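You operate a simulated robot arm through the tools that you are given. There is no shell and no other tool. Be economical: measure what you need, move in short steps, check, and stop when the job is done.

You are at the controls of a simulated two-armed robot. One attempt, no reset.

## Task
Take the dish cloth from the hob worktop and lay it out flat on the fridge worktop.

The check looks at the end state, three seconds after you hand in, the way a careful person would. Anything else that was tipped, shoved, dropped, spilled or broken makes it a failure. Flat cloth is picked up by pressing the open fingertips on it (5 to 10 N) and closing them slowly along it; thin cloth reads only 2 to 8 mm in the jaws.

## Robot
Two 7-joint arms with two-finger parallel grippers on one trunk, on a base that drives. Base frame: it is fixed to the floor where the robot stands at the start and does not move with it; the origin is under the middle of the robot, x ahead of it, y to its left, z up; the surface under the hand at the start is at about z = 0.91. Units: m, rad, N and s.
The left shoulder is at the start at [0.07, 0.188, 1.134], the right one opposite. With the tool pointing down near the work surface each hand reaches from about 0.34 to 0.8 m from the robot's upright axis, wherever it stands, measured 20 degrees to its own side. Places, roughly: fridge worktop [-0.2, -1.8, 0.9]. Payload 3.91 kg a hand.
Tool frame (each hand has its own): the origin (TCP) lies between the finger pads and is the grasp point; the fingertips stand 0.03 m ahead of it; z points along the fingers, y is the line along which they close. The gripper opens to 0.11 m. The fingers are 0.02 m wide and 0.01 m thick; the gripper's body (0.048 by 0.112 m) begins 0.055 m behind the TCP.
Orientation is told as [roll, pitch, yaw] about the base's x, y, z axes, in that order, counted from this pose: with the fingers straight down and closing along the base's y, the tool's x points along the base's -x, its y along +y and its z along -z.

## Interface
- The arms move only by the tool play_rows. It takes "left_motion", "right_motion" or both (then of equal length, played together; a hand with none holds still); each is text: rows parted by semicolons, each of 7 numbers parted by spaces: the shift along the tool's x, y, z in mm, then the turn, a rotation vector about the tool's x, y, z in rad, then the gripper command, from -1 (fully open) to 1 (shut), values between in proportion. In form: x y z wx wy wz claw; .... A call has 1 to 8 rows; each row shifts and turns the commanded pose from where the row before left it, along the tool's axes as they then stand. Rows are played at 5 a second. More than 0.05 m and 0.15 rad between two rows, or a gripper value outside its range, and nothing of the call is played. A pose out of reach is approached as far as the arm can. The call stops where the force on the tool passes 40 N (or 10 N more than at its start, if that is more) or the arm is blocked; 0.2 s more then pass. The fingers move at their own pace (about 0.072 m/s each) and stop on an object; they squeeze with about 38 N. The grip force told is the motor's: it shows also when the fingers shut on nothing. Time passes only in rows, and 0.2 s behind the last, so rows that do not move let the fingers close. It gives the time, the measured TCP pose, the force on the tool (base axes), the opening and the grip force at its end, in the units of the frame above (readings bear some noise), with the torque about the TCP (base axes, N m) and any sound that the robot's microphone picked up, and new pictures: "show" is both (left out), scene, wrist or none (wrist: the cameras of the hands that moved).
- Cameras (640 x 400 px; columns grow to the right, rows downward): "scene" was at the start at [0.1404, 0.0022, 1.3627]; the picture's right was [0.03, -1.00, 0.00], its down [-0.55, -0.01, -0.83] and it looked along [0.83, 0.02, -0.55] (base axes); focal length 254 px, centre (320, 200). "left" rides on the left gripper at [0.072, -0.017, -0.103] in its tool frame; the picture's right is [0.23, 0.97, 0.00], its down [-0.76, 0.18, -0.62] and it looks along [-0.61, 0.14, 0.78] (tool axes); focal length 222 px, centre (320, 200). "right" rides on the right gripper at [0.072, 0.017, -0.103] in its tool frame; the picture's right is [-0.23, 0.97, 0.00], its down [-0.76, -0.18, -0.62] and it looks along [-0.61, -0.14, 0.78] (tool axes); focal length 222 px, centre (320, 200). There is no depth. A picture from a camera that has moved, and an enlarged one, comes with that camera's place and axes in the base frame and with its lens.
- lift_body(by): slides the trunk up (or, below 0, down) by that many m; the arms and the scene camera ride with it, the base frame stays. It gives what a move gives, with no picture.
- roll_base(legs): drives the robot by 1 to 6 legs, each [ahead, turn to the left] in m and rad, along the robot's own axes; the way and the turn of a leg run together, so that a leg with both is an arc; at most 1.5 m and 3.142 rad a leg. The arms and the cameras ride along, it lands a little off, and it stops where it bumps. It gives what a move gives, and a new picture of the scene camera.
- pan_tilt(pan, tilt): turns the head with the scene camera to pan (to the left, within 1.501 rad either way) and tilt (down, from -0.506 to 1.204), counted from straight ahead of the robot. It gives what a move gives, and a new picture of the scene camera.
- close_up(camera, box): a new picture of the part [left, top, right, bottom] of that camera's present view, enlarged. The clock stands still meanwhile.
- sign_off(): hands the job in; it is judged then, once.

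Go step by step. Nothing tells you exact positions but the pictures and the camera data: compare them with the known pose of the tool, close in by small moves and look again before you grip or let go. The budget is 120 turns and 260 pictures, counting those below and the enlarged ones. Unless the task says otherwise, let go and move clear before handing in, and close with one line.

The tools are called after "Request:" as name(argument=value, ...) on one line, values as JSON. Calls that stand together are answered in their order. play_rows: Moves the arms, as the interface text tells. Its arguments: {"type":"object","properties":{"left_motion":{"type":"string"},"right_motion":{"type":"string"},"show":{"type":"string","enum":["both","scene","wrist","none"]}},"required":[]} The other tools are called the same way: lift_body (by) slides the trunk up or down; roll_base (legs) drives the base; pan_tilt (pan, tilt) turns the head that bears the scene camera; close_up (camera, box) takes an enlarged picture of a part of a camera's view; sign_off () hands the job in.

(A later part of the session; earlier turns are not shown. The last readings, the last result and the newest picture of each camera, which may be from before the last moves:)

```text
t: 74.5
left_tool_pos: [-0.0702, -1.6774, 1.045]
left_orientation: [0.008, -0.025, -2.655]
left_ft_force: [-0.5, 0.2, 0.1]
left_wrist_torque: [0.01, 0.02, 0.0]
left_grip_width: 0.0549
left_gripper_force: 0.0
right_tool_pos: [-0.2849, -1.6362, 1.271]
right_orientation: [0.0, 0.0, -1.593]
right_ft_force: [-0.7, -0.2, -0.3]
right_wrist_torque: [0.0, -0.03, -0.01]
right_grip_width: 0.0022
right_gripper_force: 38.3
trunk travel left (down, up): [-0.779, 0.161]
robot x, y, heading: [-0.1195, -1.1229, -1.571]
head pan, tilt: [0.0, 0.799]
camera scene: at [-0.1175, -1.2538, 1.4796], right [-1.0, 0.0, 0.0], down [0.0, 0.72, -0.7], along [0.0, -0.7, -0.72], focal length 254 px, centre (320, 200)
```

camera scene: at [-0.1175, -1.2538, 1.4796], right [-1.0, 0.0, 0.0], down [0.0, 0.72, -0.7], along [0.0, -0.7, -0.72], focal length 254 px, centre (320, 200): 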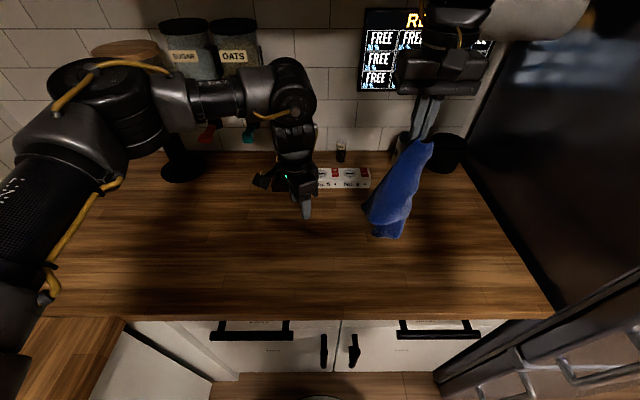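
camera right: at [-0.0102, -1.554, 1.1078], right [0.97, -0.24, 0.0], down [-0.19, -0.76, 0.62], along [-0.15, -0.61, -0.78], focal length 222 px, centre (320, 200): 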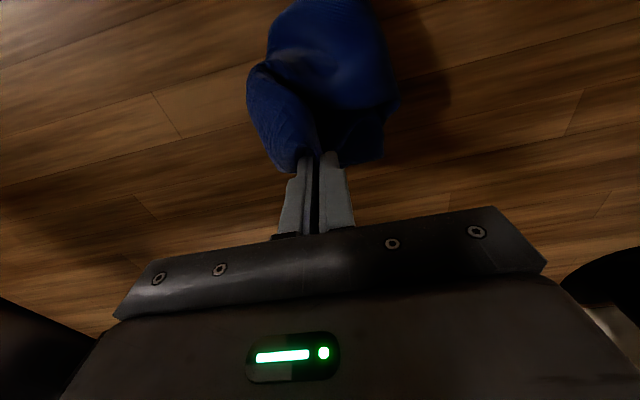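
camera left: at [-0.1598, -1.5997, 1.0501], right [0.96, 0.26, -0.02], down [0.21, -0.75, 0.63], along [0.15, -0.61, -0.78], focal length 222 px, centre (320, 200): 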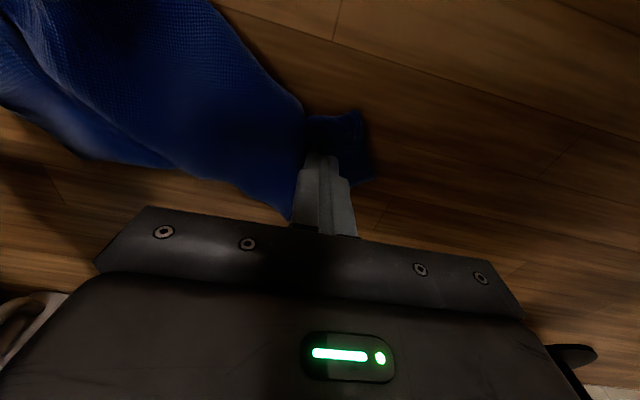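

Both motions worked. I'll look closely at the hanging cloth.

Request:
close_up(camera="scene", box=[330, 120, 470, 250])

Request:
play_rows(left_motion="0 0 0 0 0 0.12 0;0 0 0 0 0 0.12 0;0 0 0 0 0 0.12 0;0 0 0 0 0 0.12 0", show="wrist")

Request:
close_up(camera="right", box=[100, 0, 580, 250])

```text
3.08 times, centred on (400, 185) of scene
camera zoom: at [-0.1175, -1.2538, 1.4796], right [-1.0, 0.0, 0.0], down [0.0, 0.72, -0.7], along [0.0, -0.7, -0.72], focal length 780 px, centre (74, 246)
```

zoom: 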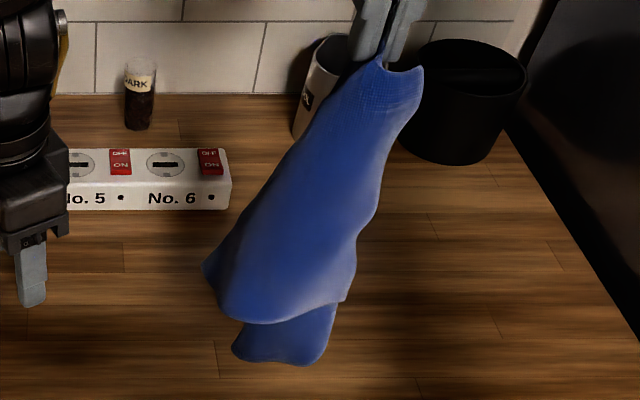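

```text
t: 75.5
left_tool_pos: [-0.0705, -1.6766, 1.0444]
left_orientation: [0.017, -0.016, -3.138]
left_ft_force: [-0.3, 0.4, -0.2]
left_wrist_torque: [-0.05, 0.0, 0.0]
left_grip_width: 0.0547
left_gripper_force: 0.1
right_tool_pos: [-0.2863, -1.6363, 1.2704]
right_orientation: [0.001, 0.001, -1.592]
right_ft_force: [0.5, 0.3, -0.4]
right_wrist_torque: [0.02, 0.03, 0.0]
right_grip_width: 0.0024
right_gripper_force: 37.9
trunk travel left (down, up): [-0.779, 0.161]
robot x, y, heading: [-0.1214, -1.1228, -1.575]
head pan, tilt: [0.0, 0.799]
camera left: at [0.0022, -1.6606, 1.1442], right [0.23, -0.97, 0.01], down [-0.75, -0.17, 0.64], along [-0.62, -0.16, -0.77], focal length 222 px, centre (320, 200)
```

left: 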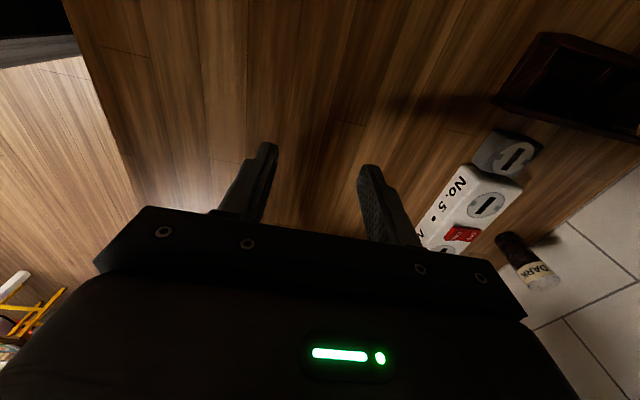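

```text
1.33 times, centred on (340, 125) of right
camera zoom: at [-0.2684, -1.5651, 1.3749], right [0.97, -0.25, 0.0], down [-0.19, -0.76, 0.62], along [-0.15, -0.6, -0.78], focal length 296 px, centre (293, 300)
```

zoom: 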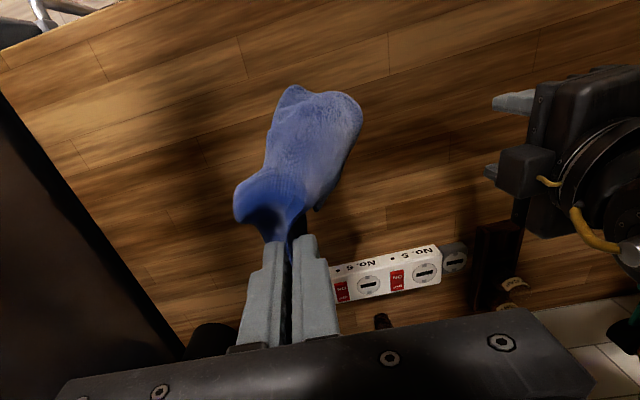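

The wing corner hangs at about (−0.205, −1.625, 1.04). I'll tilt the left hand so it leans away from the right, open it wider, and approach from the left with the cloth between the fingers.

Request:
play_rows(left_motion="0 -26 0 0 -0.13 0 -0.4;0 -26 0 0 -0.13 0 -0.4;-10 0 0 0 -0.13 0 -0.4;-15 0 0 0 0 0 -0.4;0 0 0 0 0 0 -0.4", show="both")

```text
t: 76.8
left_tool_pos: [-0.0959, -1.6263, 1.0513]
left_orientation: [0.016, -0.409, 3.142]
left_ft_force: [-0.1, 0.1, -0.3]
left_wrist_torque: [0.04, 0.06, 0.01]
left_grip_width: 0.0765
left_gripper_force: 0.0
right_tool_pos: [-0.2863, -1.6376, 1.2709]
right_orientation: [-0.002, -0.001, -1.592]
right_ft_force: [-0.4, 0.3, 1.1]
right_wrist_torque: [0.02, 0.01, 0.05]
right_grip_width: 0.0026
right_gripper_force: 38.1
trunk travel left (down, up): [-0.779, 0.161]
robot x, y, heading: [-0.1165, -1.1255, -1.571]
head pan, tilt: [0.0, 0.799]
camera scene: at [-0.1183, -1.2548, 1.4796], right [-1.0, 0.0, 0.0], down [0.0, 0.72, -0.7], along [0.0, -0.7, -0.72], focal length 254 px, centre (320, 200)
camera left: at [0.0114, -1.6083, 1.1155], right [0.21, -0.97, -0.07], down [-0.45, -0.17, 0.88], along [-0.87, -0.15, -0.47], focal length 222 px, centre (320, 200)
```

scene: 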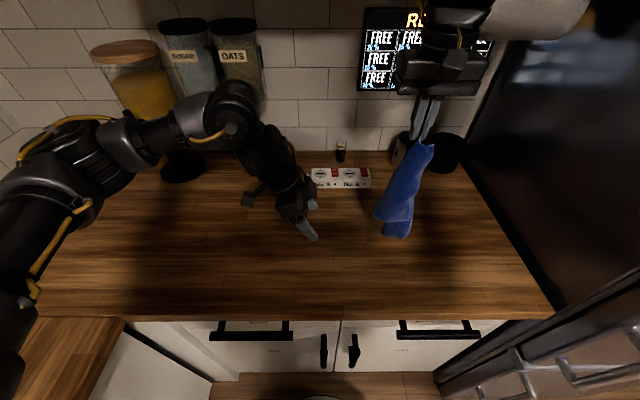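
left: 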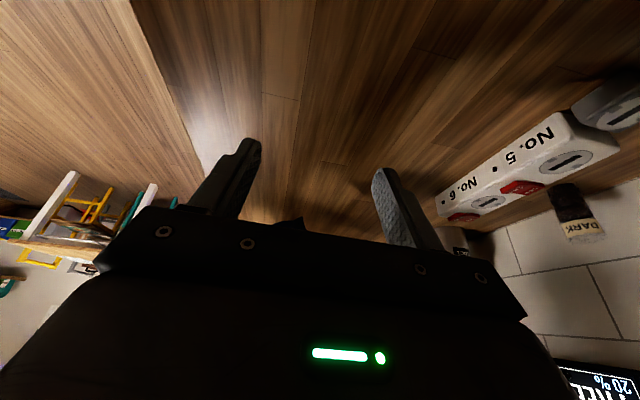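

Request:
play_rows(left_motion="-30 0 13 0 0 0 -0.4;-30 0 13 0 0 0 -0.4;-30 0 13 0 0 0 -0.4;0 0 0 0 0 0 -0.4", show="wrist")

Request:
close_up(camera="scene", box=[310, 110, 470, 250])

Request:
close_up(camera="right", box=[100, 0, 580, 250])

```text
t: 77.8
left_tool_pos: [-0.1943, -1.6257, 1.052]
left_orientation: [0.018, -0.405, -3.142]
left_ft_force: [0.3, -0.7, 1.0]
left_wrist_torque: [0.04, -0.01, 0.06]
left_grip_width: 0.0771
left_gripper_force: 0.1
right_tool_pos: [-0.2857, -1.637, 1.2704]
right_orientation: [0.001, -0.001, -1.591]
right_ft_force: [0.3, -0.1, 0.2]
right_wrist_torque: [0.02, 0.0, 0.02]
right_grip_width: 0.0024
right_gripper_force: 38.3
trunk travel left (down, up): [-0.779, 0.161]
robot x, y, heading: [-0.1193, -1.1271, -1.569]
head pan, tilt: [0.0, 0.799]
camera left: at [-0.0879, -1.6087, 1.1167], right [0.22, -0.97, -0.07], down [-0.45, -0.17, 0.88], along [-0.87, -0.15, -0.48], focal length 222 px, centre (320, 200)
```

left: 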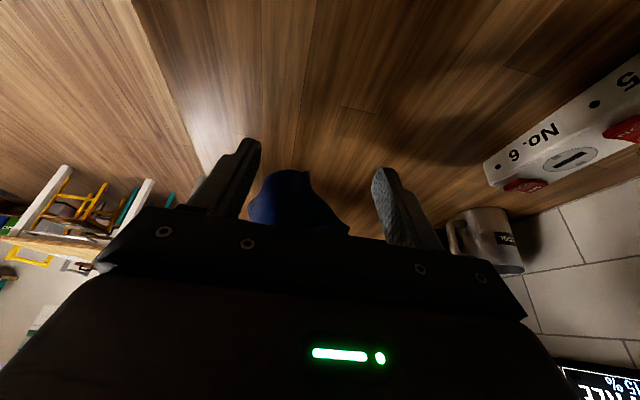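

```text
2.86 times, centred on (390, 180) of scene
camera zoom: at [-0.1185, -1.2551, 1.4795], right [-1.0, 0.0, 0.0], down [0.0, 0.72, -0.7], along [0.0, -0.7, -0.72], focal length 724 px, centre (120, 257)
```

zoom: 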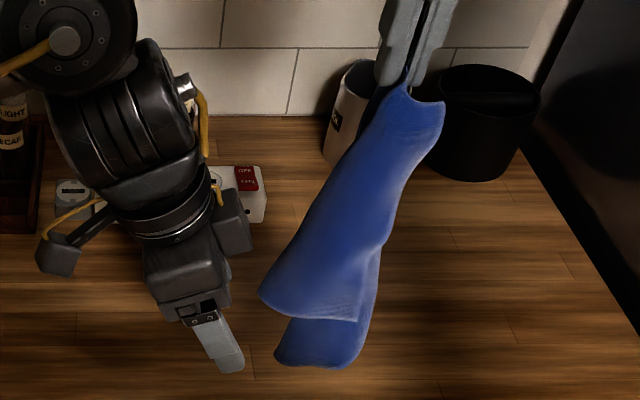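

```text
1.33 times, centred on (340, 125) of right
camera zoom: at [-0.268, -1.5651, 1.3749], right [0.97, -0.25, 0.0], down [-0.19, -0.76, 0.62], along [-0.15, -0.6, -0.78], focal length 296 px, centre (293, 300)
```

zoom: 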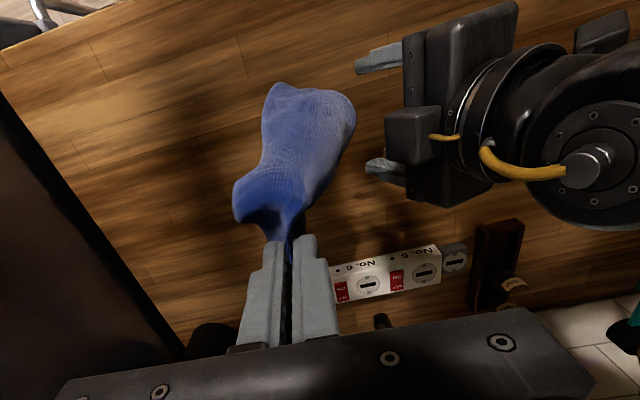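

The top and front views agree on the wing corner at (−0.223, −1.608, 1.08), with the cloth between the left fingers. I'll move in the last few cm and close.

Request:
play_rows(left_motion="-15 -9 -4 0 0 0 -0.4;-15 -9 -4 0 0 0 -0.4;-16 0 -3 0 0 0 -0.4;0 0 0 0 0 0 -0.4;0 0 0 0 0 0 0;0 0 0 0 0 0 0.5;0 0 0 0 0 0 1;0 0 0 0 0 0 1", show="both")

Request:
close_up(camera="scene", box=[310, 110, 470, 250])

```text
t: 79.5
left_tool_pos: [-0.2312, -1.6077, 1.0803]
left_orientation: [0.017, -0.408, 3.141]
left_ft_force: [0.2, 0.4, 0.2]
left_wrist_torque: [-0.02, -0.02, -0.03]
left_grip_width: 0.0025
left_gripper_force: 38.4
right_tool_pos: [-0.2854, -1.6382, 1.2708]
right_orientation: [0.002, 0.001, -1.591]
right_ft_force: [0.1, -0.3, -0.4]
right_wrist_torque: [-0.05, 0.01, 0.02]
right_grip_width: 0.0024
right_gripper_force: 38.2
trunk travel left (down, up): [-0.779, 0.161]
robot x, y, heading: [-0.1177, -1.123, -1.574]
head pan, tilt: [0.0, 0.799]
camera scene: at [-0.1189, -1.2551, 1.4795], right [-1.0, 0.0, 0.0], down [0.0, 0.72, -0.7], along [0.0, -0.7, -0.72], focal length 254 px, centre (320, 200)
camera left: at [-0.1246, -1.5903, 1.1443], right [0.21, -0.97, -0.07], down [-0.45, -0.17, 0.88], along [-0.87, -0.15, -0.48], focal length 222 px, centre (320, 200)
```

scene: 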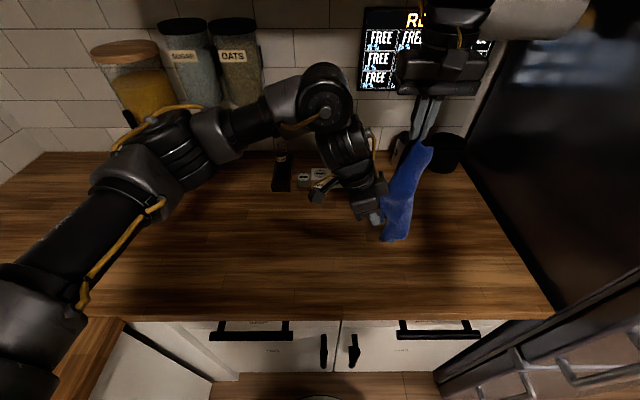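
left: 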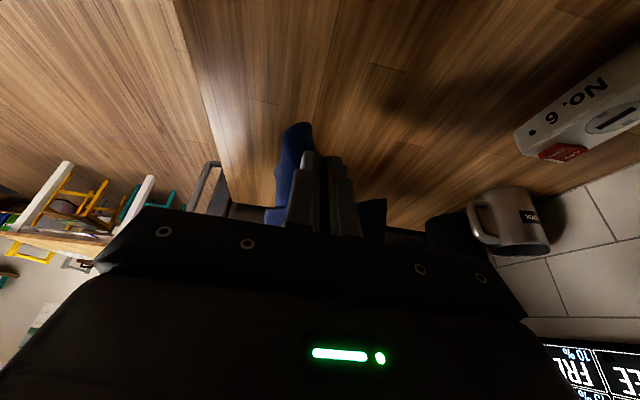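

```text
2.86 times, centred on (390, 180) of scene
camera zoom: at [-0.1189, -1.2551, 1.4795], right [-1.0, 0.0, 0.0], down [0.0, 0.72, -0.7], along [0.0, -0.7, -0.72], focal length 724 px, centre (120, 257)
```

zoom: 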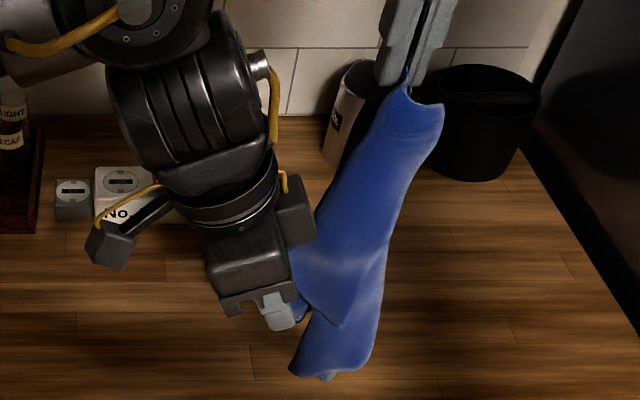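

The left hand has the wing corner (2.5 mm). I'll spread the two corners apart sideways to the same height, keeping some slack.

Request:
play_rows(left_motion="12.4 5 -27 0 0 0 1;12.4 5 -27 0 0 0 1;12.4 5 -27 0 0 0 1;12.4 5 -27 0 0 0 1;12.4 5 -27 0 0 0 1;12.4 5 -27 0 0 0 1;0 0 0 0 0 0 1", right_motion="0 0 14 0 0 0 1;0 0 14 0 0 0 1;0 0 14 0 0 0 1;0 0 14 0 0 0 1;0 0 14 0 0 0 1;0 0 0 0 0 0 1;0 0 0 0 0 0 1", show="both")

```text
t: 81.2
left_tool_pos: [-0.1004, -1.6371, 1.2003]
left_orientation: [0.018, -0.407, 3.141]
left_ft_force: [-6.9, 0.6, -3.3]
left_wrist_torque: [-0.05, -0.19, -0.02]
left_grip_width: 0.0026
left_gripper_force: 37.7
right_tool_pos: [-0.2854, -1.6365, 1.1983]
right_orientation: [0.002, 0.0, -1.593]
right_ft_force: [7.7, -0.6, 2.6]
right_wrist_torque: [0.03, -0.31, -0.1]
right_grip_width: 0.0023
right_gripper_force: 37.7
trunk travel left (down, up): [-0.779, 0.161]
robot x, y, heading: [-0.1203, -1.1234, -1.57]
head pan, tilt: [0.0, 0.799]
camera scene: at [-0.1191, -1.2555, 1.4795], right [-1.0, 0.0, 0.0], down [0.0, 0.72, -0.7], along [0.0, -0.7, -0.72], focal length 254 px, centre (320, 200)
camera right: at [-0.2678, -1.5647, 1.3033], right [0.97, -0.25, 0.0], down [-0.19, -0.76, 0.62], along [-0.15, -0.6, -0.78], focal length 222 px, centre (320, 200)
camera left: at [0.0068, -1.6199, 1.2641], right [0.21, -0.97, -0.08], down [-0.45, -0.17, 0.88], along [-0.87, -0.15, -0.48], focal length 222 px, centre (320, 200)
```

scene: 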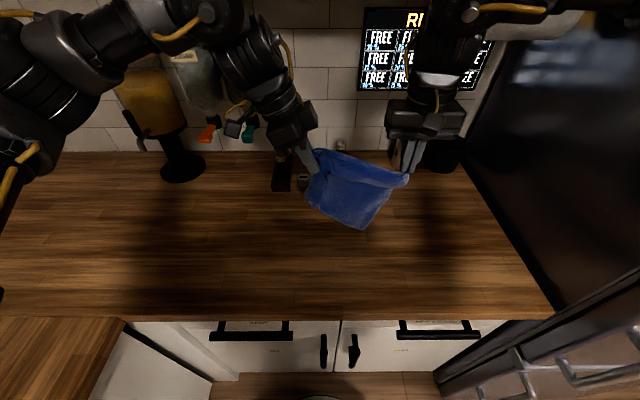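
right: 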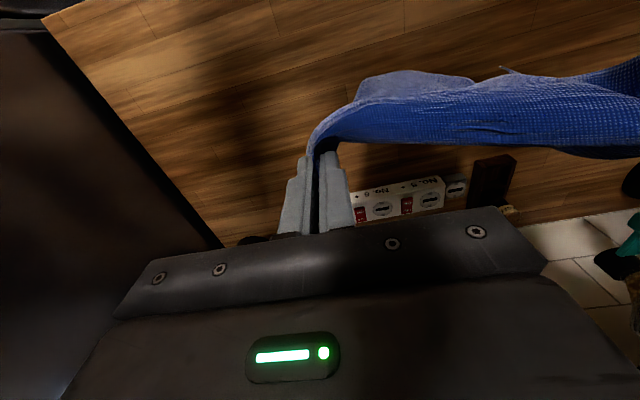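
left: 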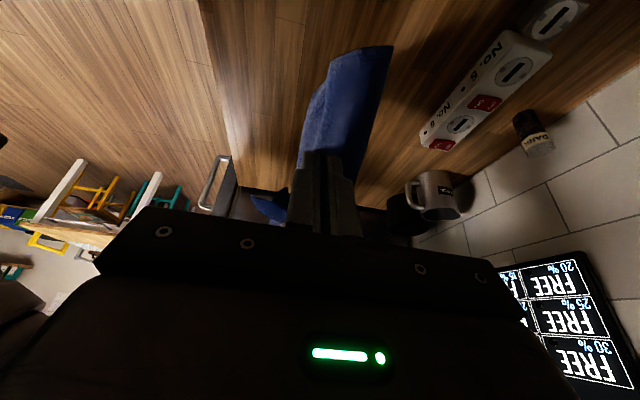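

The cloth is spread between both hands. I'll relax the tension by a few mm and inspect its shape.

Request:
play_rows(left_motion="-4 0 2 0 0 0 1;0 0 0 0 0 0 1", show="none")

Request:
close_up(camera="scene", box=[270, 130, 440, 250])

```text
t: 81.8
left_tool_pos: [-0.1037, -1.6374, 1.1993]
left_orientation: [0.017, -0.408, 3.141]
left_ft_force: [-2.9, 0.3, -1.7]
left_wrist_torque: [-0.01, -0.1, 0.02]
left_grip_width: 0.0026
left_gripper_force: 37.6
right_tool_pos: [-0.2865, -1.6369, 1.1996]
right_orientation: [0.001, 0.003, -1.59]
right_ft_force: [3.8, -0.7, 1.2]
right_wrist_torque: [0.06, -0.15, -0.02]
right_grip_width: 0.0022
right_gripper_force: 38.0
trunk travel left (down, up): [-0.779, 0.161]
robot x, y, heading: [-0.1182, -1.1225, -1.567]
head pan, tilt: [0.0, 0.799]
```

```text
3.33 times, centred on (355, 190) of scene
camera zoom: at [-0.1189, -1.2553, 1.4795], right [-1.0, 0.0, 0.0], down [0.0, 0.72, -0.7], along [0.0, -0.7, -0.72], focal length 845 px, centre (203, 233)
```

zoom: 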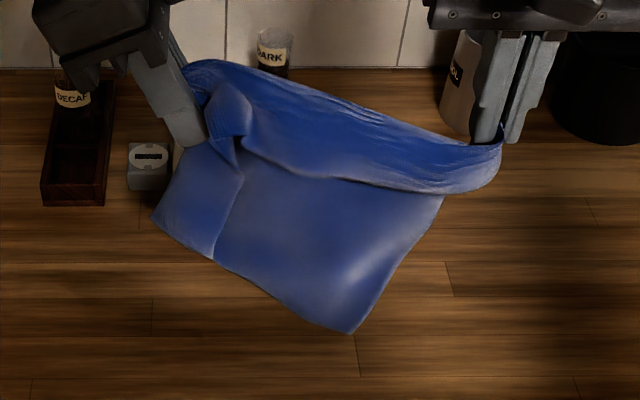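

The cloth hangs well, with only a small strip past the pinch points flopped toward me. If I lay it by drawing the hands back toward the robot, the strip can fall outward on my side. I'll move forward first, then lower until the bottom edge touches.

Request:
play_rows(left_motion="0 30 0 0 0 0 1;0 30 0 0 0 0 1;0 20 0 0 0 0 1;0 0 0 0 0 0 1;7.8 0 18.4 0 0 0 1;7.8 0 18.4 0 0 0 1;7.8 0 18.4 0 0 0 1;0 0 0 0 0 0 1", right_motion="-30 0 0 0 0 0 1;-30 0 0 0 0 0 1;-20 0 0 0 0 0 1;0 0 0 0 0 0 1;0 0 20 0 0 0 1;0 0 20 0 0 0 1;0 0 20 0 0 0 1;0 0 0 0 0 0 1", show="scene")

Request:
close_up(camera="scene", box=[270, 120, 440, 240])

```text
t: 83.5
left_tool_pos: [-0.1038, -1.7167, 1.1414]
left_orientation: [0.017, -0.407, 3.141]
left_ft_force: [-4.5, 0.1, -1.4]
left_wrist_torque: [-0.06, -0.13, 0.0]
left_grip_width: 0.0026
left_gripper_force: 37.7
right_tool_pos: [-0.2867, -1.7179, 1.1406]
right_orientation: [0.002, 0.001, -1.592]
right_ft_force: [4.0, -0.1, 1.9]
right_wrist_torque: [0.0, -0.17, -0.03]
right_grip_width: 0.0021
right_gripper_force: 38.1
trunk travel left (down, up): [-0.779, 0.161]
robot x, y, heading: [-0.1228, -1.1247, -1.567]
head pan, tilt: [0.0, 0.799]
camera scene: at [-0.1188, -1.2549, 1.4796], right [-1.0, 0.0, 0.0], down [0.0, 0.72, -0.7], along [0.0, -0.7, -0.72], focal length 254 px, centre (320, 200)
```

scene: 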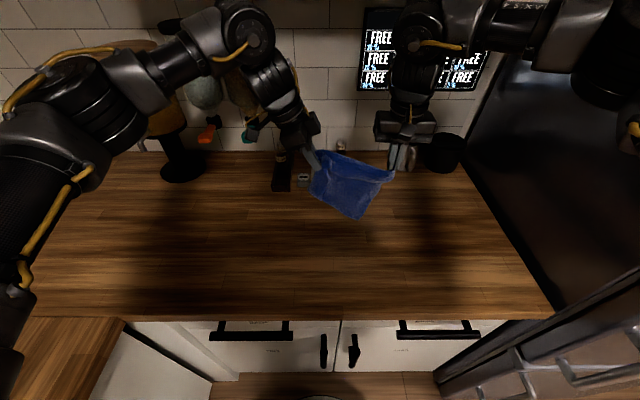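

```text
3.33 times, centred on (355, 180) of scene
camera zoom: at [-0.1188, -1.2549, 1.4796], right [-1.0, 0.0, 0.0], down [0.0, 0.72, -0.7], along [0.0, -0.7, -0.72], focal length 845 px, centre (203, 267)
```

zoom: 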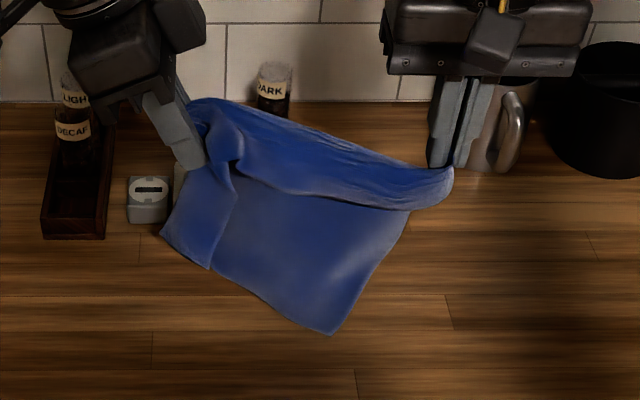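

The lowest corner is about 3 cm above the table. Now I'll lay it down: lower while drawing both hands back together.

Request:
play_rows(left_motion="9.8 0 23 0 0 0 1;5.9 -25 13.8 0 0 0 1;5.9 -30 13.8 0 0 0 1;7.8 -30 18.4 0 0 0 1;9.8 -30 23 0 0 0 1;9.8 -25 23 0 0 0 1;7.8 -15 18.4 0 0 0 1;0 0 0 0 0 0 1", right_motion="0 0 25 0 0 0 1;25 0 15 0 0 0 1;30 0 15 0 0 0 1;30 0 20 0 0 0 1;30 0 25 0 0 0 1;25 0 25 0 0 0 1;15 0 20 0 0 0 1;0 0 0 0 0 0 1", show="both")

Request:
close_up(camera="scene", box=[270, 150, 440, 270])

```text
t: 85.3
left_tool_pos: [-0.1051, -1.5622, 0.9942]
left_orientation: [0.017, -0.409, 3.141]
left_ft_force: [-13.7, -3.8, 0.2]
left_wrist_torque: [0.05, -0.19, 0.09]
left_grip_width: 0.0025
left_gripper_force: 38.0
right_tool_pos: [-0.3004, -1.6207, 1.0476]
right_orientation: [0.004, 0.001, -1.59]
right_ft_force: [14.9, 3.8, -1.3]
right_wrist_torque: [0.1, -0.45, -0.17]
right_grip_width: 0.0022
right_gripper_force: 37.6
right hand out of reach, approached as far as the arm can: row 5, 6, 7
trunk travel left (down, up): [-0.779, 0.161]
robot x, y, heading: [-0.1221, -1.1231, -1.569]
head pan, tilt: [0.0, 0.799]
camera scene: at [-0.1185, -1.2547, 1.4796], right [-1.0, 0.0, 0.0], down [0.0, 0.72, -0.7], along [0.0, -0.7, -0.72], focal length 254 px, centre (320, 200)
camera right: at [-0.2815, -1.5492, 1.1517], right [0.97, -0.25, 0.0], down [-0.19, -0.76, 0.62], along [-0.15, -0.6, -0.78], focal length 222 px, centre (320, 200)
camera left: at [0.0024, -1.5452, 1.0584], right [0.21, -0.97, -0.07], down [-0.45, -0.17, 0.88], along [-0.87, -0.16, -0.47], focal length 222 px, centre (320, 200)
```

scene: 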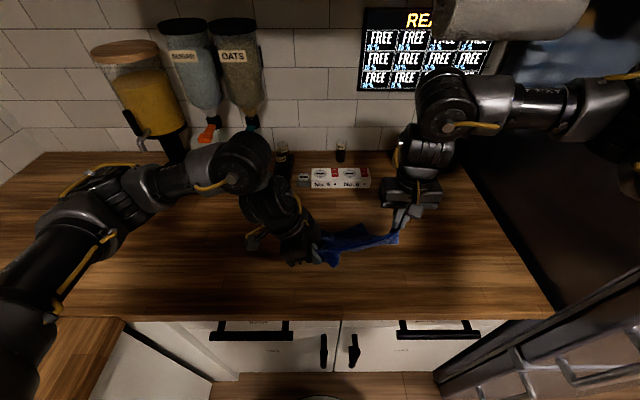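
right: 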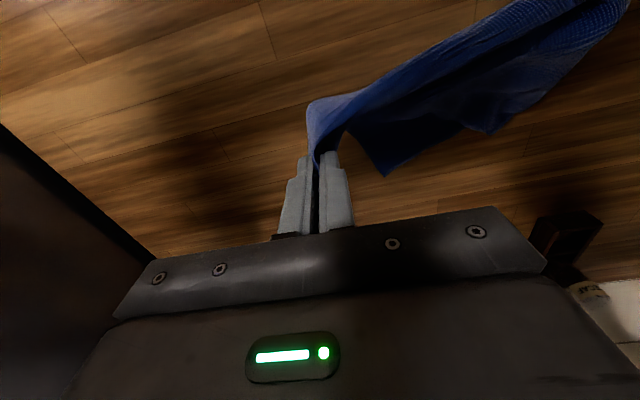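
left: 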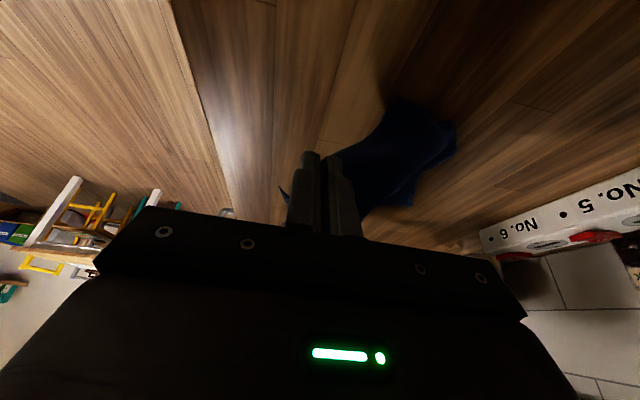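

```text
3.33 times, centred on (355, 210) of scene
camera zoom: at [-0.1185, -1.2547, 1.4796], right [-1.0, 0.0, 0.0], down [0.0, 0.72, -0.7], along [0.0, -0.7, -0.72], focal length 845 px, centre (203, 167)
```

zoom: 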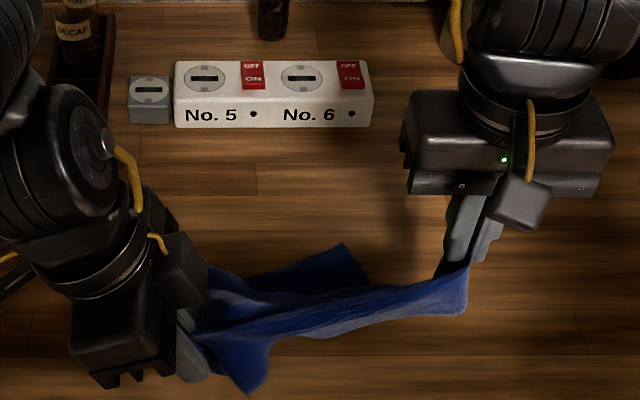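

The right arm couldn't come that near at this trunk height and the cloth is skewed. I'll bring the left hand back level with the right, lower the right, then use the base to pull back.

Request:
play_rows(left_motion="-9 25 4 0 0 0 1;0 30 0 0 0 0 1;0 0 0 0 0 0 1;0 0 0 0 0 0 1", right_motion="0 0 0 0 0 0 1;-3 0 10 0 0 0 1;0 0 20 0 0 0 1;0 0 20 0 0 0 1", show="none")

Request:
close_up(camera="scene", box=[270, 150, 440, 270])

```text
t: 86.3
left_tool_pos: [-0.1143, -1.6182, 0.9942]
left_orientation: [0.015, -0.407, 3.139]
left_ft_force: [-3.9, 0.3, -1.4]
left_wrist_torque: [0.01, -0.05, -0.03]
left_grip_width: 0.0026
left_gripper_force: 38.4
right_tool_pos: [-0.3001, -1.6244, 0.9962]
right_orientation: [0.0, 0.0, -1.591]
right_ft_force: [3.4, -0.4, 1.6]
right_wrist_torque: [-0.01, -0.11, -0.03]
right_grip_width: 0.0023
right_gripper_force: 37.9
trunk travel left (down, up): [-0.779, 0.161]
robot x, y, heading: [-0.1234, -1.1231, -1.568]
head pan, tilt: [0.0, 0.799]
```

```text
3.33 times, centred on (355, 210) of scene
camera zoom: at [-0.1194, -1.2559, 1.4795], right [-1.0, 0.0, 0.0], down [0.0, 0.72, -0.7], along [0.0, -0.7, -0.72], focal length 845 px, centre (203, 167)
```

zoom: 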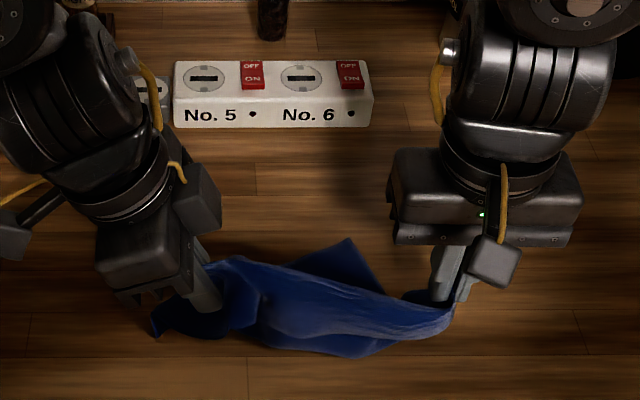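

The cloth rucked up. I'll lift again further forward and repeat the lay within the right arm's good range, then finish with the base.

Request:
play_rows(left_motion="-13.6 0 -32.2 0 0 0 1;-13.6 0 -32.2 0 0 0 1;-11.7 20 -27.6 0 0 0 1;-7.8 30 -18.4 0 0 0 1;-5.9 35 -13.8 0 0 0 1;0 35 0 0 0 0 1;0 30 0 0 0 0 1;0 0 0 0 0 0 1", right_motion="0 0 -35 0 0 0 1;0 0 -35 0 0 0 1;-20 0 -30 0 0 0 1;-30 0 -20 0 0 0 1;-35 0 -15 0 0 0 1;-35 0 0 0 0 0 1;-30 0 0 0 0 0 1;0 0 0 0 0 0 1", show="none")

Request:
close_up(camera="scene", box=[270, 100, 440, 220])

```text
t: 88.2
left_tool_pos: [-0.1117, -1.766, 1.131]
left_orientation: [0.019, -0.407, 3.139]
left_ft_force: [-7.4, 0.6, -2.3]
left_wrist_torque: [-0.03, -0.18, -0.02]
left_grip_width: 0.0026
left_gripper_force: 37.9
right_tool_pos: [-0.3015, -1.774, 1.1336]
right_orientation: [0.001, -0.002, -1.59]
right_ft_force: [7.0, 0.3, 1.1]
right_wrist_torque: [0.01, -0.2, -0.08]
right_grip_width: 0.0024
right_gripper_force: 38.0
trunk travel left (down, up): [-0.779, 0.161]
robot x, y, heading: [-0.12, -1.1256, -1.571]
head pan, tilt: [0.0, 0.799]
```

```text
3.33 times, centred on (355, 160) of scene
camera zoom: at [-0.119, -1.2538, 1.4797], right [-1.0, 0.0, 0.0], down [0.0, 0.72, -0.7], along [0.0, -0.7, -0.72], focal length 845 px, centre (203, 333)
```

zoom: 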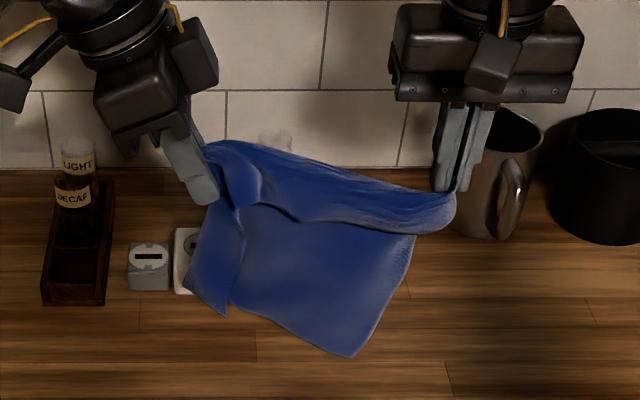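

Request:
play_rows(left_motion="5.8 -10 18.4 0 0 0 1;5.9 -25 13.8 0 0 0 1;7.8 -30 18.4 0 0 0 1;7.8 -30 18.4 0 0 0 1;9.8 -25 23 0 0 0 1;9.8 -20 23 0 0 0 1;5.9 -5 13.8 0 0 0 1;0 0 0 0 0 0 1", right_motion="10 0 20 0 0 0 1;25 0 15 0 0 0 1;30 0 20 0 0 0 1;30 0 20 0 0 0 1;25 0 25 0 0 0 1;20 0 25 0 0 0 1;5 0 15 0 0 0 1;0 0 0 0 0 0 1", show="none")

Request:
close_up(camera="scene", box=[270, 140, 440, 260])

```text
t: 90.0
left_tool_pos: [-0.1158, -1.6241, 0.9898]
left_orientation: [0.017, -0.407, 3.144]
left_ft_force: [-0.7, -0.4, -0.4]
left_wrist_torque: [-0.01, -0.02, -0.02]
left_grip_width: 0.0023
left_gripper_force: 38.0
right_tool_pos: [-0.2988, -1.6284, 0.993]
right_orientation: [0.002, 0.0, -1.592]
right_ft_force: [1.3, -0.8, 0.9]
right_wrist_torque: [0.01, -0.03, -0.02]
right_grip_width: 0.0024
right_gripper_force: 37.7
trunk travel left (down, up): [-0.779, 0.161]
robot x, y, heading: [-0.1206, -1.1208, -1.567]
head pan, tilt: [0.0, 0.799]
```

```text
3.33 times, centred on (355, 200) of scene
camera zoom: at [-0.1187, -1.2547, 1.4796], right [-1.0, 0.0, 0.0], down [0.0, 0.72, -0.7], along [0.0, -0.7, -0.72], focal length 845 px, centre (203, 200)
```

zoom: 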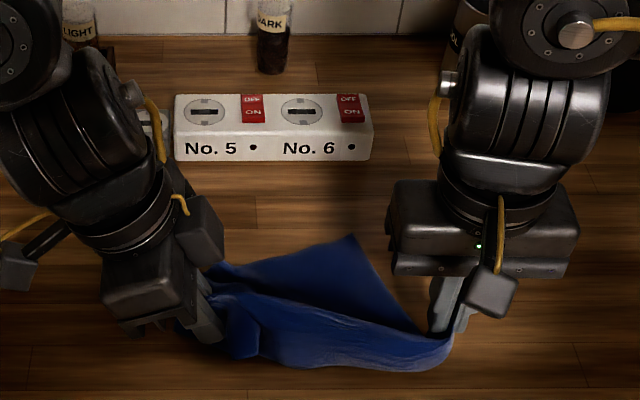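

The body of the cloth now extends forward from the hands. I'll pull it back a little with the base to straighten it, then lower with a slight forward motion so the front strip lies out toward me.

Request:
roll_base(legs=[[-0.06, 0]])

Request:
close_up(camera="scene", box=[270, 140, 440, 260])

Request:
close_up(camera="right", box=[0, 0, 640, 400])

```text
t: 90.9
left_tool_pos: [-0.117, -1.5699, 0.9868]
left_orientation: [0.01, -0.408, -3.141]
left_ft_force: [-2.2, -1.3, -0.7]
left_wrist_torque: [0.01, -0.02, -0.02]
left_grip_width: 0.0024
left_gripper_force: 38.3
right_tool_pos: [-0.3011, -1.5736, 0.9888]
right_orientation: [0.001, 0.006, -1.594]
right_ft_force: [1.0, -0.1, -0.6]
right_wrist_torque: [0.04, -0.06, 0.0]
right_grip_width: 0.0027
right_gripper_force: 37.8
trunk travel left (down, up): [-0.779, 0.161]
robot x, y, heading: [-0.1226, -1.0677, -1.569]
head pan, tilt: [0.0, 0.799]
camera scene: at [-0.1194, -1.2033, 1.4789], right [-1.0, 0.0, 0.0], down [0.0, 0.72, -0.69], along [0.0, -0.69, -0.72], focal length 254 px, centre (320, 200)
```

scene: 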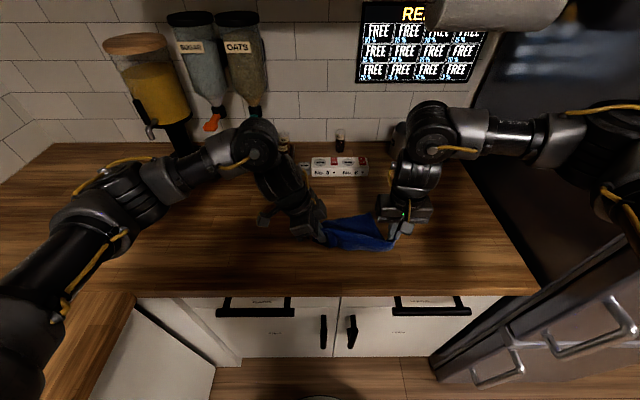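

```text
3.33 times, centred on (355, 200) of scene
camera zoom: at [-0.1194, -1.2033, 1.4789], right [-1.0, 0.0, 0.0], down [0.0, 0.72, -0.69], along [0.0, -0.69, -0.72], focal length 845 px, centre (203, 200)
```

zoom: 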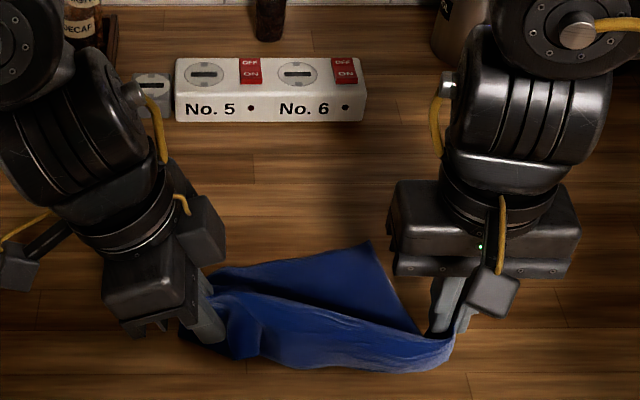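

```text
1.00 times, centred on (320, 200) of right (not enlarged: the box is as wide or as high as the picture)
camera zoom: at [-0.2829, -1.503, 1.0943], right [0.97, -0.25, 0.0], down [-0.2, -0.76, 0.62], along [-0.15, -0.6, -0.79], focal length 222 px, centre (320, 200)
```

zoom: 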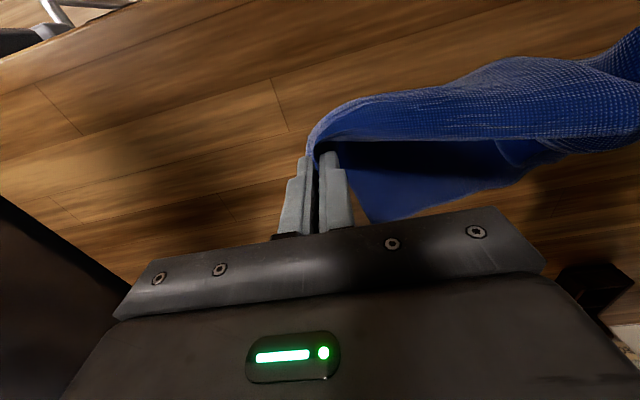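

Request:
play_rows(left_motion="5.9 0 13.8 0 0 0 1;5.9 6 13.8 0 0 0 1;3.9 8 9.2 0 0 0 1;1 6 2.3 0 0 0 1;0 0 0 0 0 0 1", right_motion="0 0 15 0 0 0 1;-6 0 15 0 0 0 1;-8 0 10 0 0 0 1;-6 0 4 0 0 0 1;0 0 0 0 0 0 1", show="none")

Request:
close_up(camera="scene", box=[270, 140, 440, 260])

Request:
close_up(camera="right", box=[0, 0, 640, 400])

```text
t: 92.1
left_tool_pos: [-0.1173, -1.5853, 0.9467]
left_orientation: [0.017, -0.407, 3.139]
left_ft_force: [-2.0, 1.0, -1.3]
left_wrist_torque: [-0.03, -0.07, -0.04]
left_grip_width: 0.0023
left_gripper_force: 38.0
right_tool_pos: [-0.2998, -1.5902, 0.948]
right_orientation: [0.003, 0.0, -1.592]
right_ft_force: [1.3, 0.1, 1.3]
right_wrist_torque: [-0.01, -0.05, 0.03]
right_grip_width: 0.0023
right_gripper_force: 37.9
trunk travel left (down, up): [-0.779, 0.161]
robot x, y, heading: [-0.1191, -1.0652, -1.571]
head pan, tilt: [0.0, 0.799]
```

```text
3.33 times, centred on (355, 200) of scene
camera zoom: at [-0.1189, -1.1954, 1.4796], right [-1.0, 0.0, 0.0], down [0.0, 0.72, -0.7], along [0.0, -0.7, -0.72], focal length 845 px, centre (203, 200)
```

zoom: 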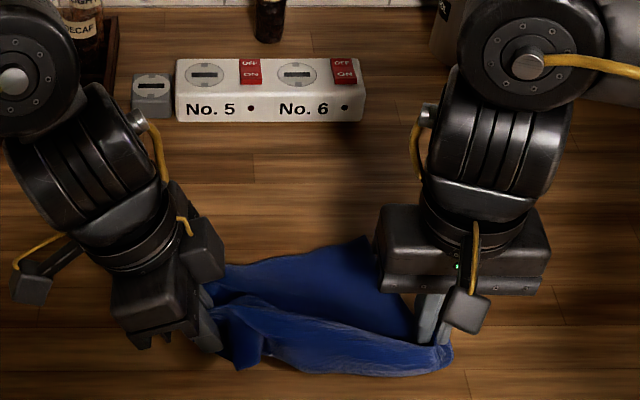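

```text
1.00 times, centred on (320, 200) of right (not enlarged: the box is as wide or as high as the picture)
camera zoom: at [-0.2822, -1.5175, 1.0526], right [0.97, -0.25, 0.0], down [-0.2, -0.76, 0.62], along [-0.15, -0.6, -0.78], focal length 222 px, centre (320, 200)
```

zoom: 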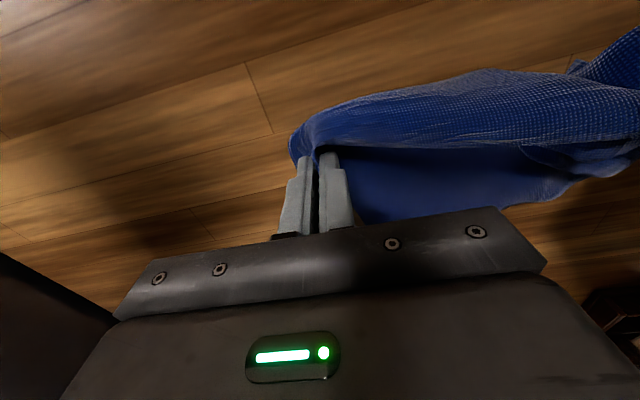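

The strip lies toward me and the body away, which is what I wanted. I'll open both grippers gently at table height, then lift away for a clear look.

Request:
play_rows(left_motion="0.8 0 2 0 0 0 1;0 0 0 0 0 0 0.8;0 0 0 0 0 0 0.6;0 0 0 0 0 0 0.4;0 0 -3 0 0 0 0.3;-6 0 -15 0 0 0 0.3;-12 0 -30 0 0 0 0.3;0 0 -45 0 0 0 0.3", right_motion="0 0 3 0 0 0 1;0 0 0 0 0 0 0.8;0 0 0 0 0 0 0.6;0 0 0 0 0 0 0.4;0 0 -3 0 0 0 0.3;0 0 -15 0 0 0 0.3;0 0 -30 0 0 0 0.3;0 -10 -45 0 0 0 0.3", show="scene")

Request:
close_up(camera="scene", box=[270, 140, 440, 260])

```text
t: 93.9
left_tool_pos: [-0.0945, -1.5843, 1.0419]
left_orientation: [0.018, -0.406, 3.141]
left_ft_force: [0.4, -0.3, 0.3]
left_wrist_torque: [-0.01, -0.01, -0.01]
left_grip_width: 0.0386
left_gripper_force: 0.1
right_tool_pos: [-0.3113, -1.5851, 1.0371]
right_orientation: [-0.001, -0.001, -1.595]
right_ft_force: [0.3, 0.3, 0.5]
right_wrist_torque: [-0.02, 0.0, 0.05]
right_grip_width: 0.0385
right_gripper_force: 0.0
trunk travel left (down, up): [-0.779, 0.161]
robot x, y, heading: [-0.1188, -1.0687, -1.572]
head pan, tilt: [0.0, 0.799]
camera scene: at [-0.1176, -1.1929, 1.4796], right [-1.0, 0.0, 0.0], down [0.0, 0.72, -0.7], along [0.0, -0.7, -0.72], focal length 254 px, centre (320, 200)
```

scene: 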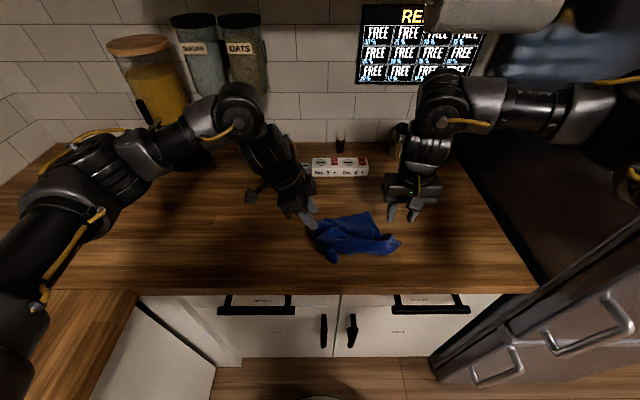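

```text
3.33 times, centred on (355, 200) of scene
camera zoom: at [-0.1176, -1.1929, 1.4796], right [-1.0, 0.0, 0.0], down [0.0, 0.72, -0.7], along [0.0, -0.7, -0.72], focal length 845 px, centre (203, 200)
```

zoom: 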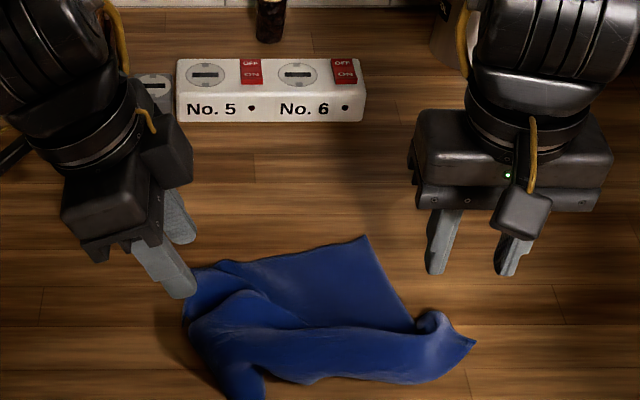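

The cloth is now mostly open, about 0.23 × 0.15 m, with a ridge and folded strip along the near side. I'll back the base off a bit, pin the far right with the right fingertips, and drag the near-left strip toward me with the left.

Request:
roll_base(legs=[[-0.08, 0]])

Request:
play_rows(left_motion="0 0 -10 0 0.13 0 1;0 0 0 0 0.13 0 1;0 0 0 0 0.14 0 1;0 0 0 0 0 0 1;0 0 0 0 0 0 1", right_motion="-35 10 0 0 0 0 1;-35 10 0 0 0 0 1;-35 10 0 0 0 0 1;-35 10 0 0 0 0 1;-30 6 0 0 0 0 1", show="both")

Request:
close_up(camera="scene", box=[270, 130, 440, 250])

```text
t: 95.0
left_tool_pos: [-0.0958, -1.5151, 1.0371]
left_orientation: [0.007, -0.407, -3.14]
left_ft_force: [-0.5, -0.5, 0.4]
left_wrist_torque: [0.05, -0.03, -0.02]
left_grip_width: 0.0387
left_gripper_force: 0.0
right_tool_pos: [-0.3112, -1.5173, 1.0326]
right_orientation: [0.002, 0.008, -1.593]
right_ft_force: [-0.8, -0.3, 0.2]
right_wrist_torque: [0.01, 0.02, 0.0]
right_grip_width: 0.0388
right_gripper_force: 0.0
trunk travel left (down, up): [-0.779, 0.161]
robot x, y, heading: [-0.1184, -0.9846, -1.569]
head pan, tilt: [0.0, 0.799]
camera scene: at [-0.1191, -1.1316, 1.4792], right [-1.0, 0.0, 0.0], down [0.0, 0.72, -0.69], along [0.0, -0.69, -0.72], focal length 254 px, centre (320, 200)
```

scene: 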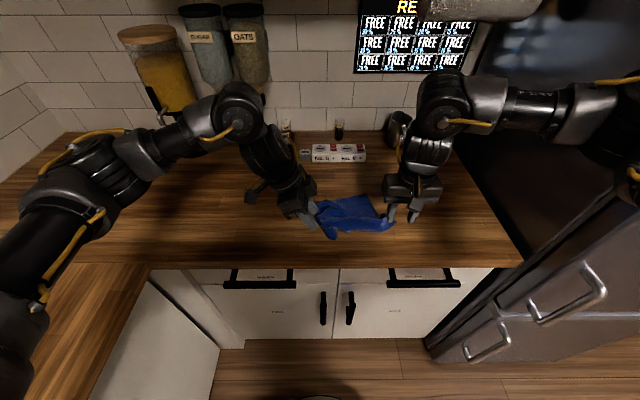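

```text
t: 96.2
left_tool_pos: [-0.0884, -1.5063, 1.0497]
left_orientation: [0.016, -0.009, -3.137]
left_ft_force: [1.0, -0.2, -0.4]
left_wrist_torque: [-0.03, 0.04, -0.04]
left_grip_width: 0.0
left_gripper_force: 37.7
right_tool_pos: [-0.2624, -1.6801, 1.0381]
right_orientation: [-0.002, 0.001, -1.593]
right_ft_force: [-0.1, 0.0, 0.1]
right_wrist_torque: [0.0, 0.07, -0.01]
right_grip_width: 0.0
right_gripper_force: 38.1
trunk travel left (down, up): [-0.779, 0.161]
robot x, y, heading: [-0.1196, -0.9813, -1.57]
head pan, tilt: [0.0, 0.799]
camera scene: at [-0.1135, -1.1191, 1.4793], right [-1.0, 0.0, 0.0], down [0.0, 0.72, -0.7], along [0.0, -0.7, -0.72], focal length 254 px, centre (320, 200)
camera right: at [-0.2449, -1.6077, 1.142], right [0.97, -0.25, 0.0], down [-0.19, -0.76, 0.62], along [-0.16, -0.6, -0.78], focal length 222 px, centre (320, 200)
camera left: at [-0.0153, -1.4892, 1.1504], right [0.23, -0.97, 0.01], down [-0.75, -0.17, 0.63], along [-0.61, -0.16, -0.77], focal length 222 px, centre (320, 200)
```

scene: 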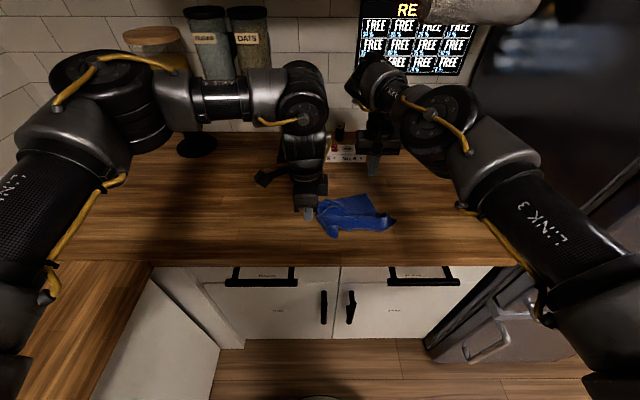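
right: 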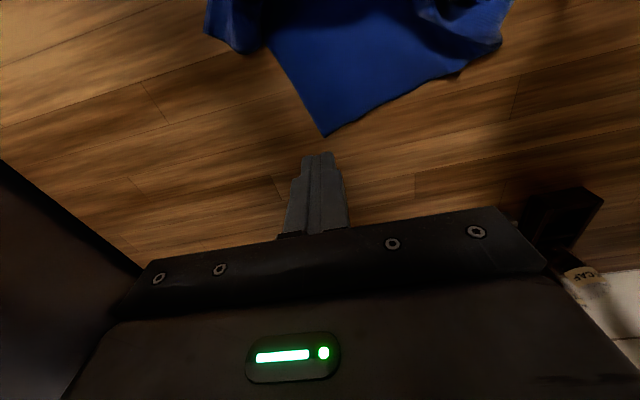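
left: 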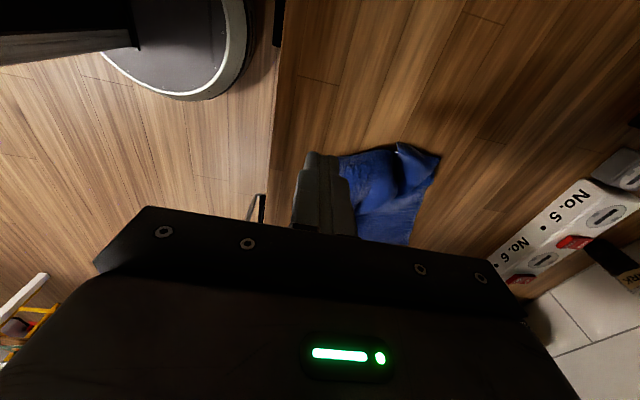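

```text
3.33 times, centred on (355, 190) of scene
camera zoom: at [-0.1135, -1.1191, 1.4793], right [-1.0, 0.0, 0.0], down [0.0, 0.72, -0.7], along [0.0, -0.7, -0.72], focal length 845 px, centre (203, 233)
```

zoom: 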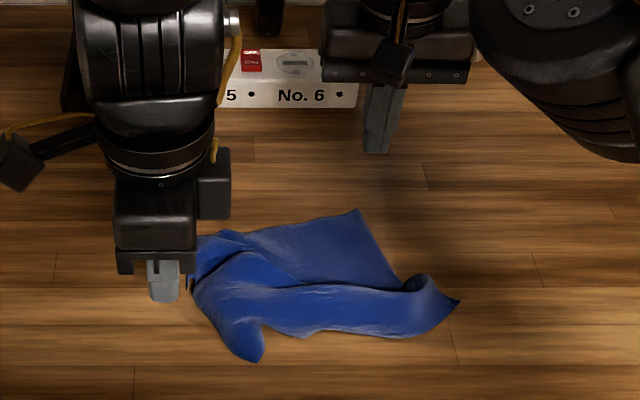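

I'll pin the far-right corner with the right fingertips and press the left fingertips on the near-left corner.

Request:
play_rows(left_motion="-25 16 0 0 0 0 1;-25 16 0 0 0 0 1;-25 15 0 0 0 0 1;0 0 40 0 0 0 1;0 0 40 0 0 0 1;0 0 20 0 0 0 1;0 0 6 0 0 0 1;0 0 2 0 0 0 1", right_motion="8 0 20 0 0 0 1;0 0 30 0 0 0 1;0 0 30 0 0 0 1;0 0 10 0 0 0 1;0 0 4 0 0 0 1;0 0 2.5 0 0 0 1;0 0 0.5 0 0 0 1;0 0 0 0 0 0 1", show="none")

```text
t: 98.0
left_tool_pos: [-0.1698, -1.5532, 0.9459]
left_orientation: [0.018, -0.004, -3.137]
left_ft_force: [-0.5, -0.1, 0.0]
left_wrist_torque: [-0.02, 0.0, -0.01]
left_grip_width: 0.0001
left_gripper_force: 37.4
right_tool_pos: [-0.2682, -1.6704, 0.9419]
right_orientation: [0.002, -0.003, -1.594]
right_ft_force: [0.0, -2.4, 9.0]
right_wrist_torque: [-0.06, -0.03, 0.0]
right_grip_width: 0.0001
right_gripper_force: 37.5
trunk travel left (down, up): [-0.779, 0.161]
robot x, y, heading: [-0.1191, -0.9832, -1.57]
head pan, tilt: [0.0, 0.799]
```

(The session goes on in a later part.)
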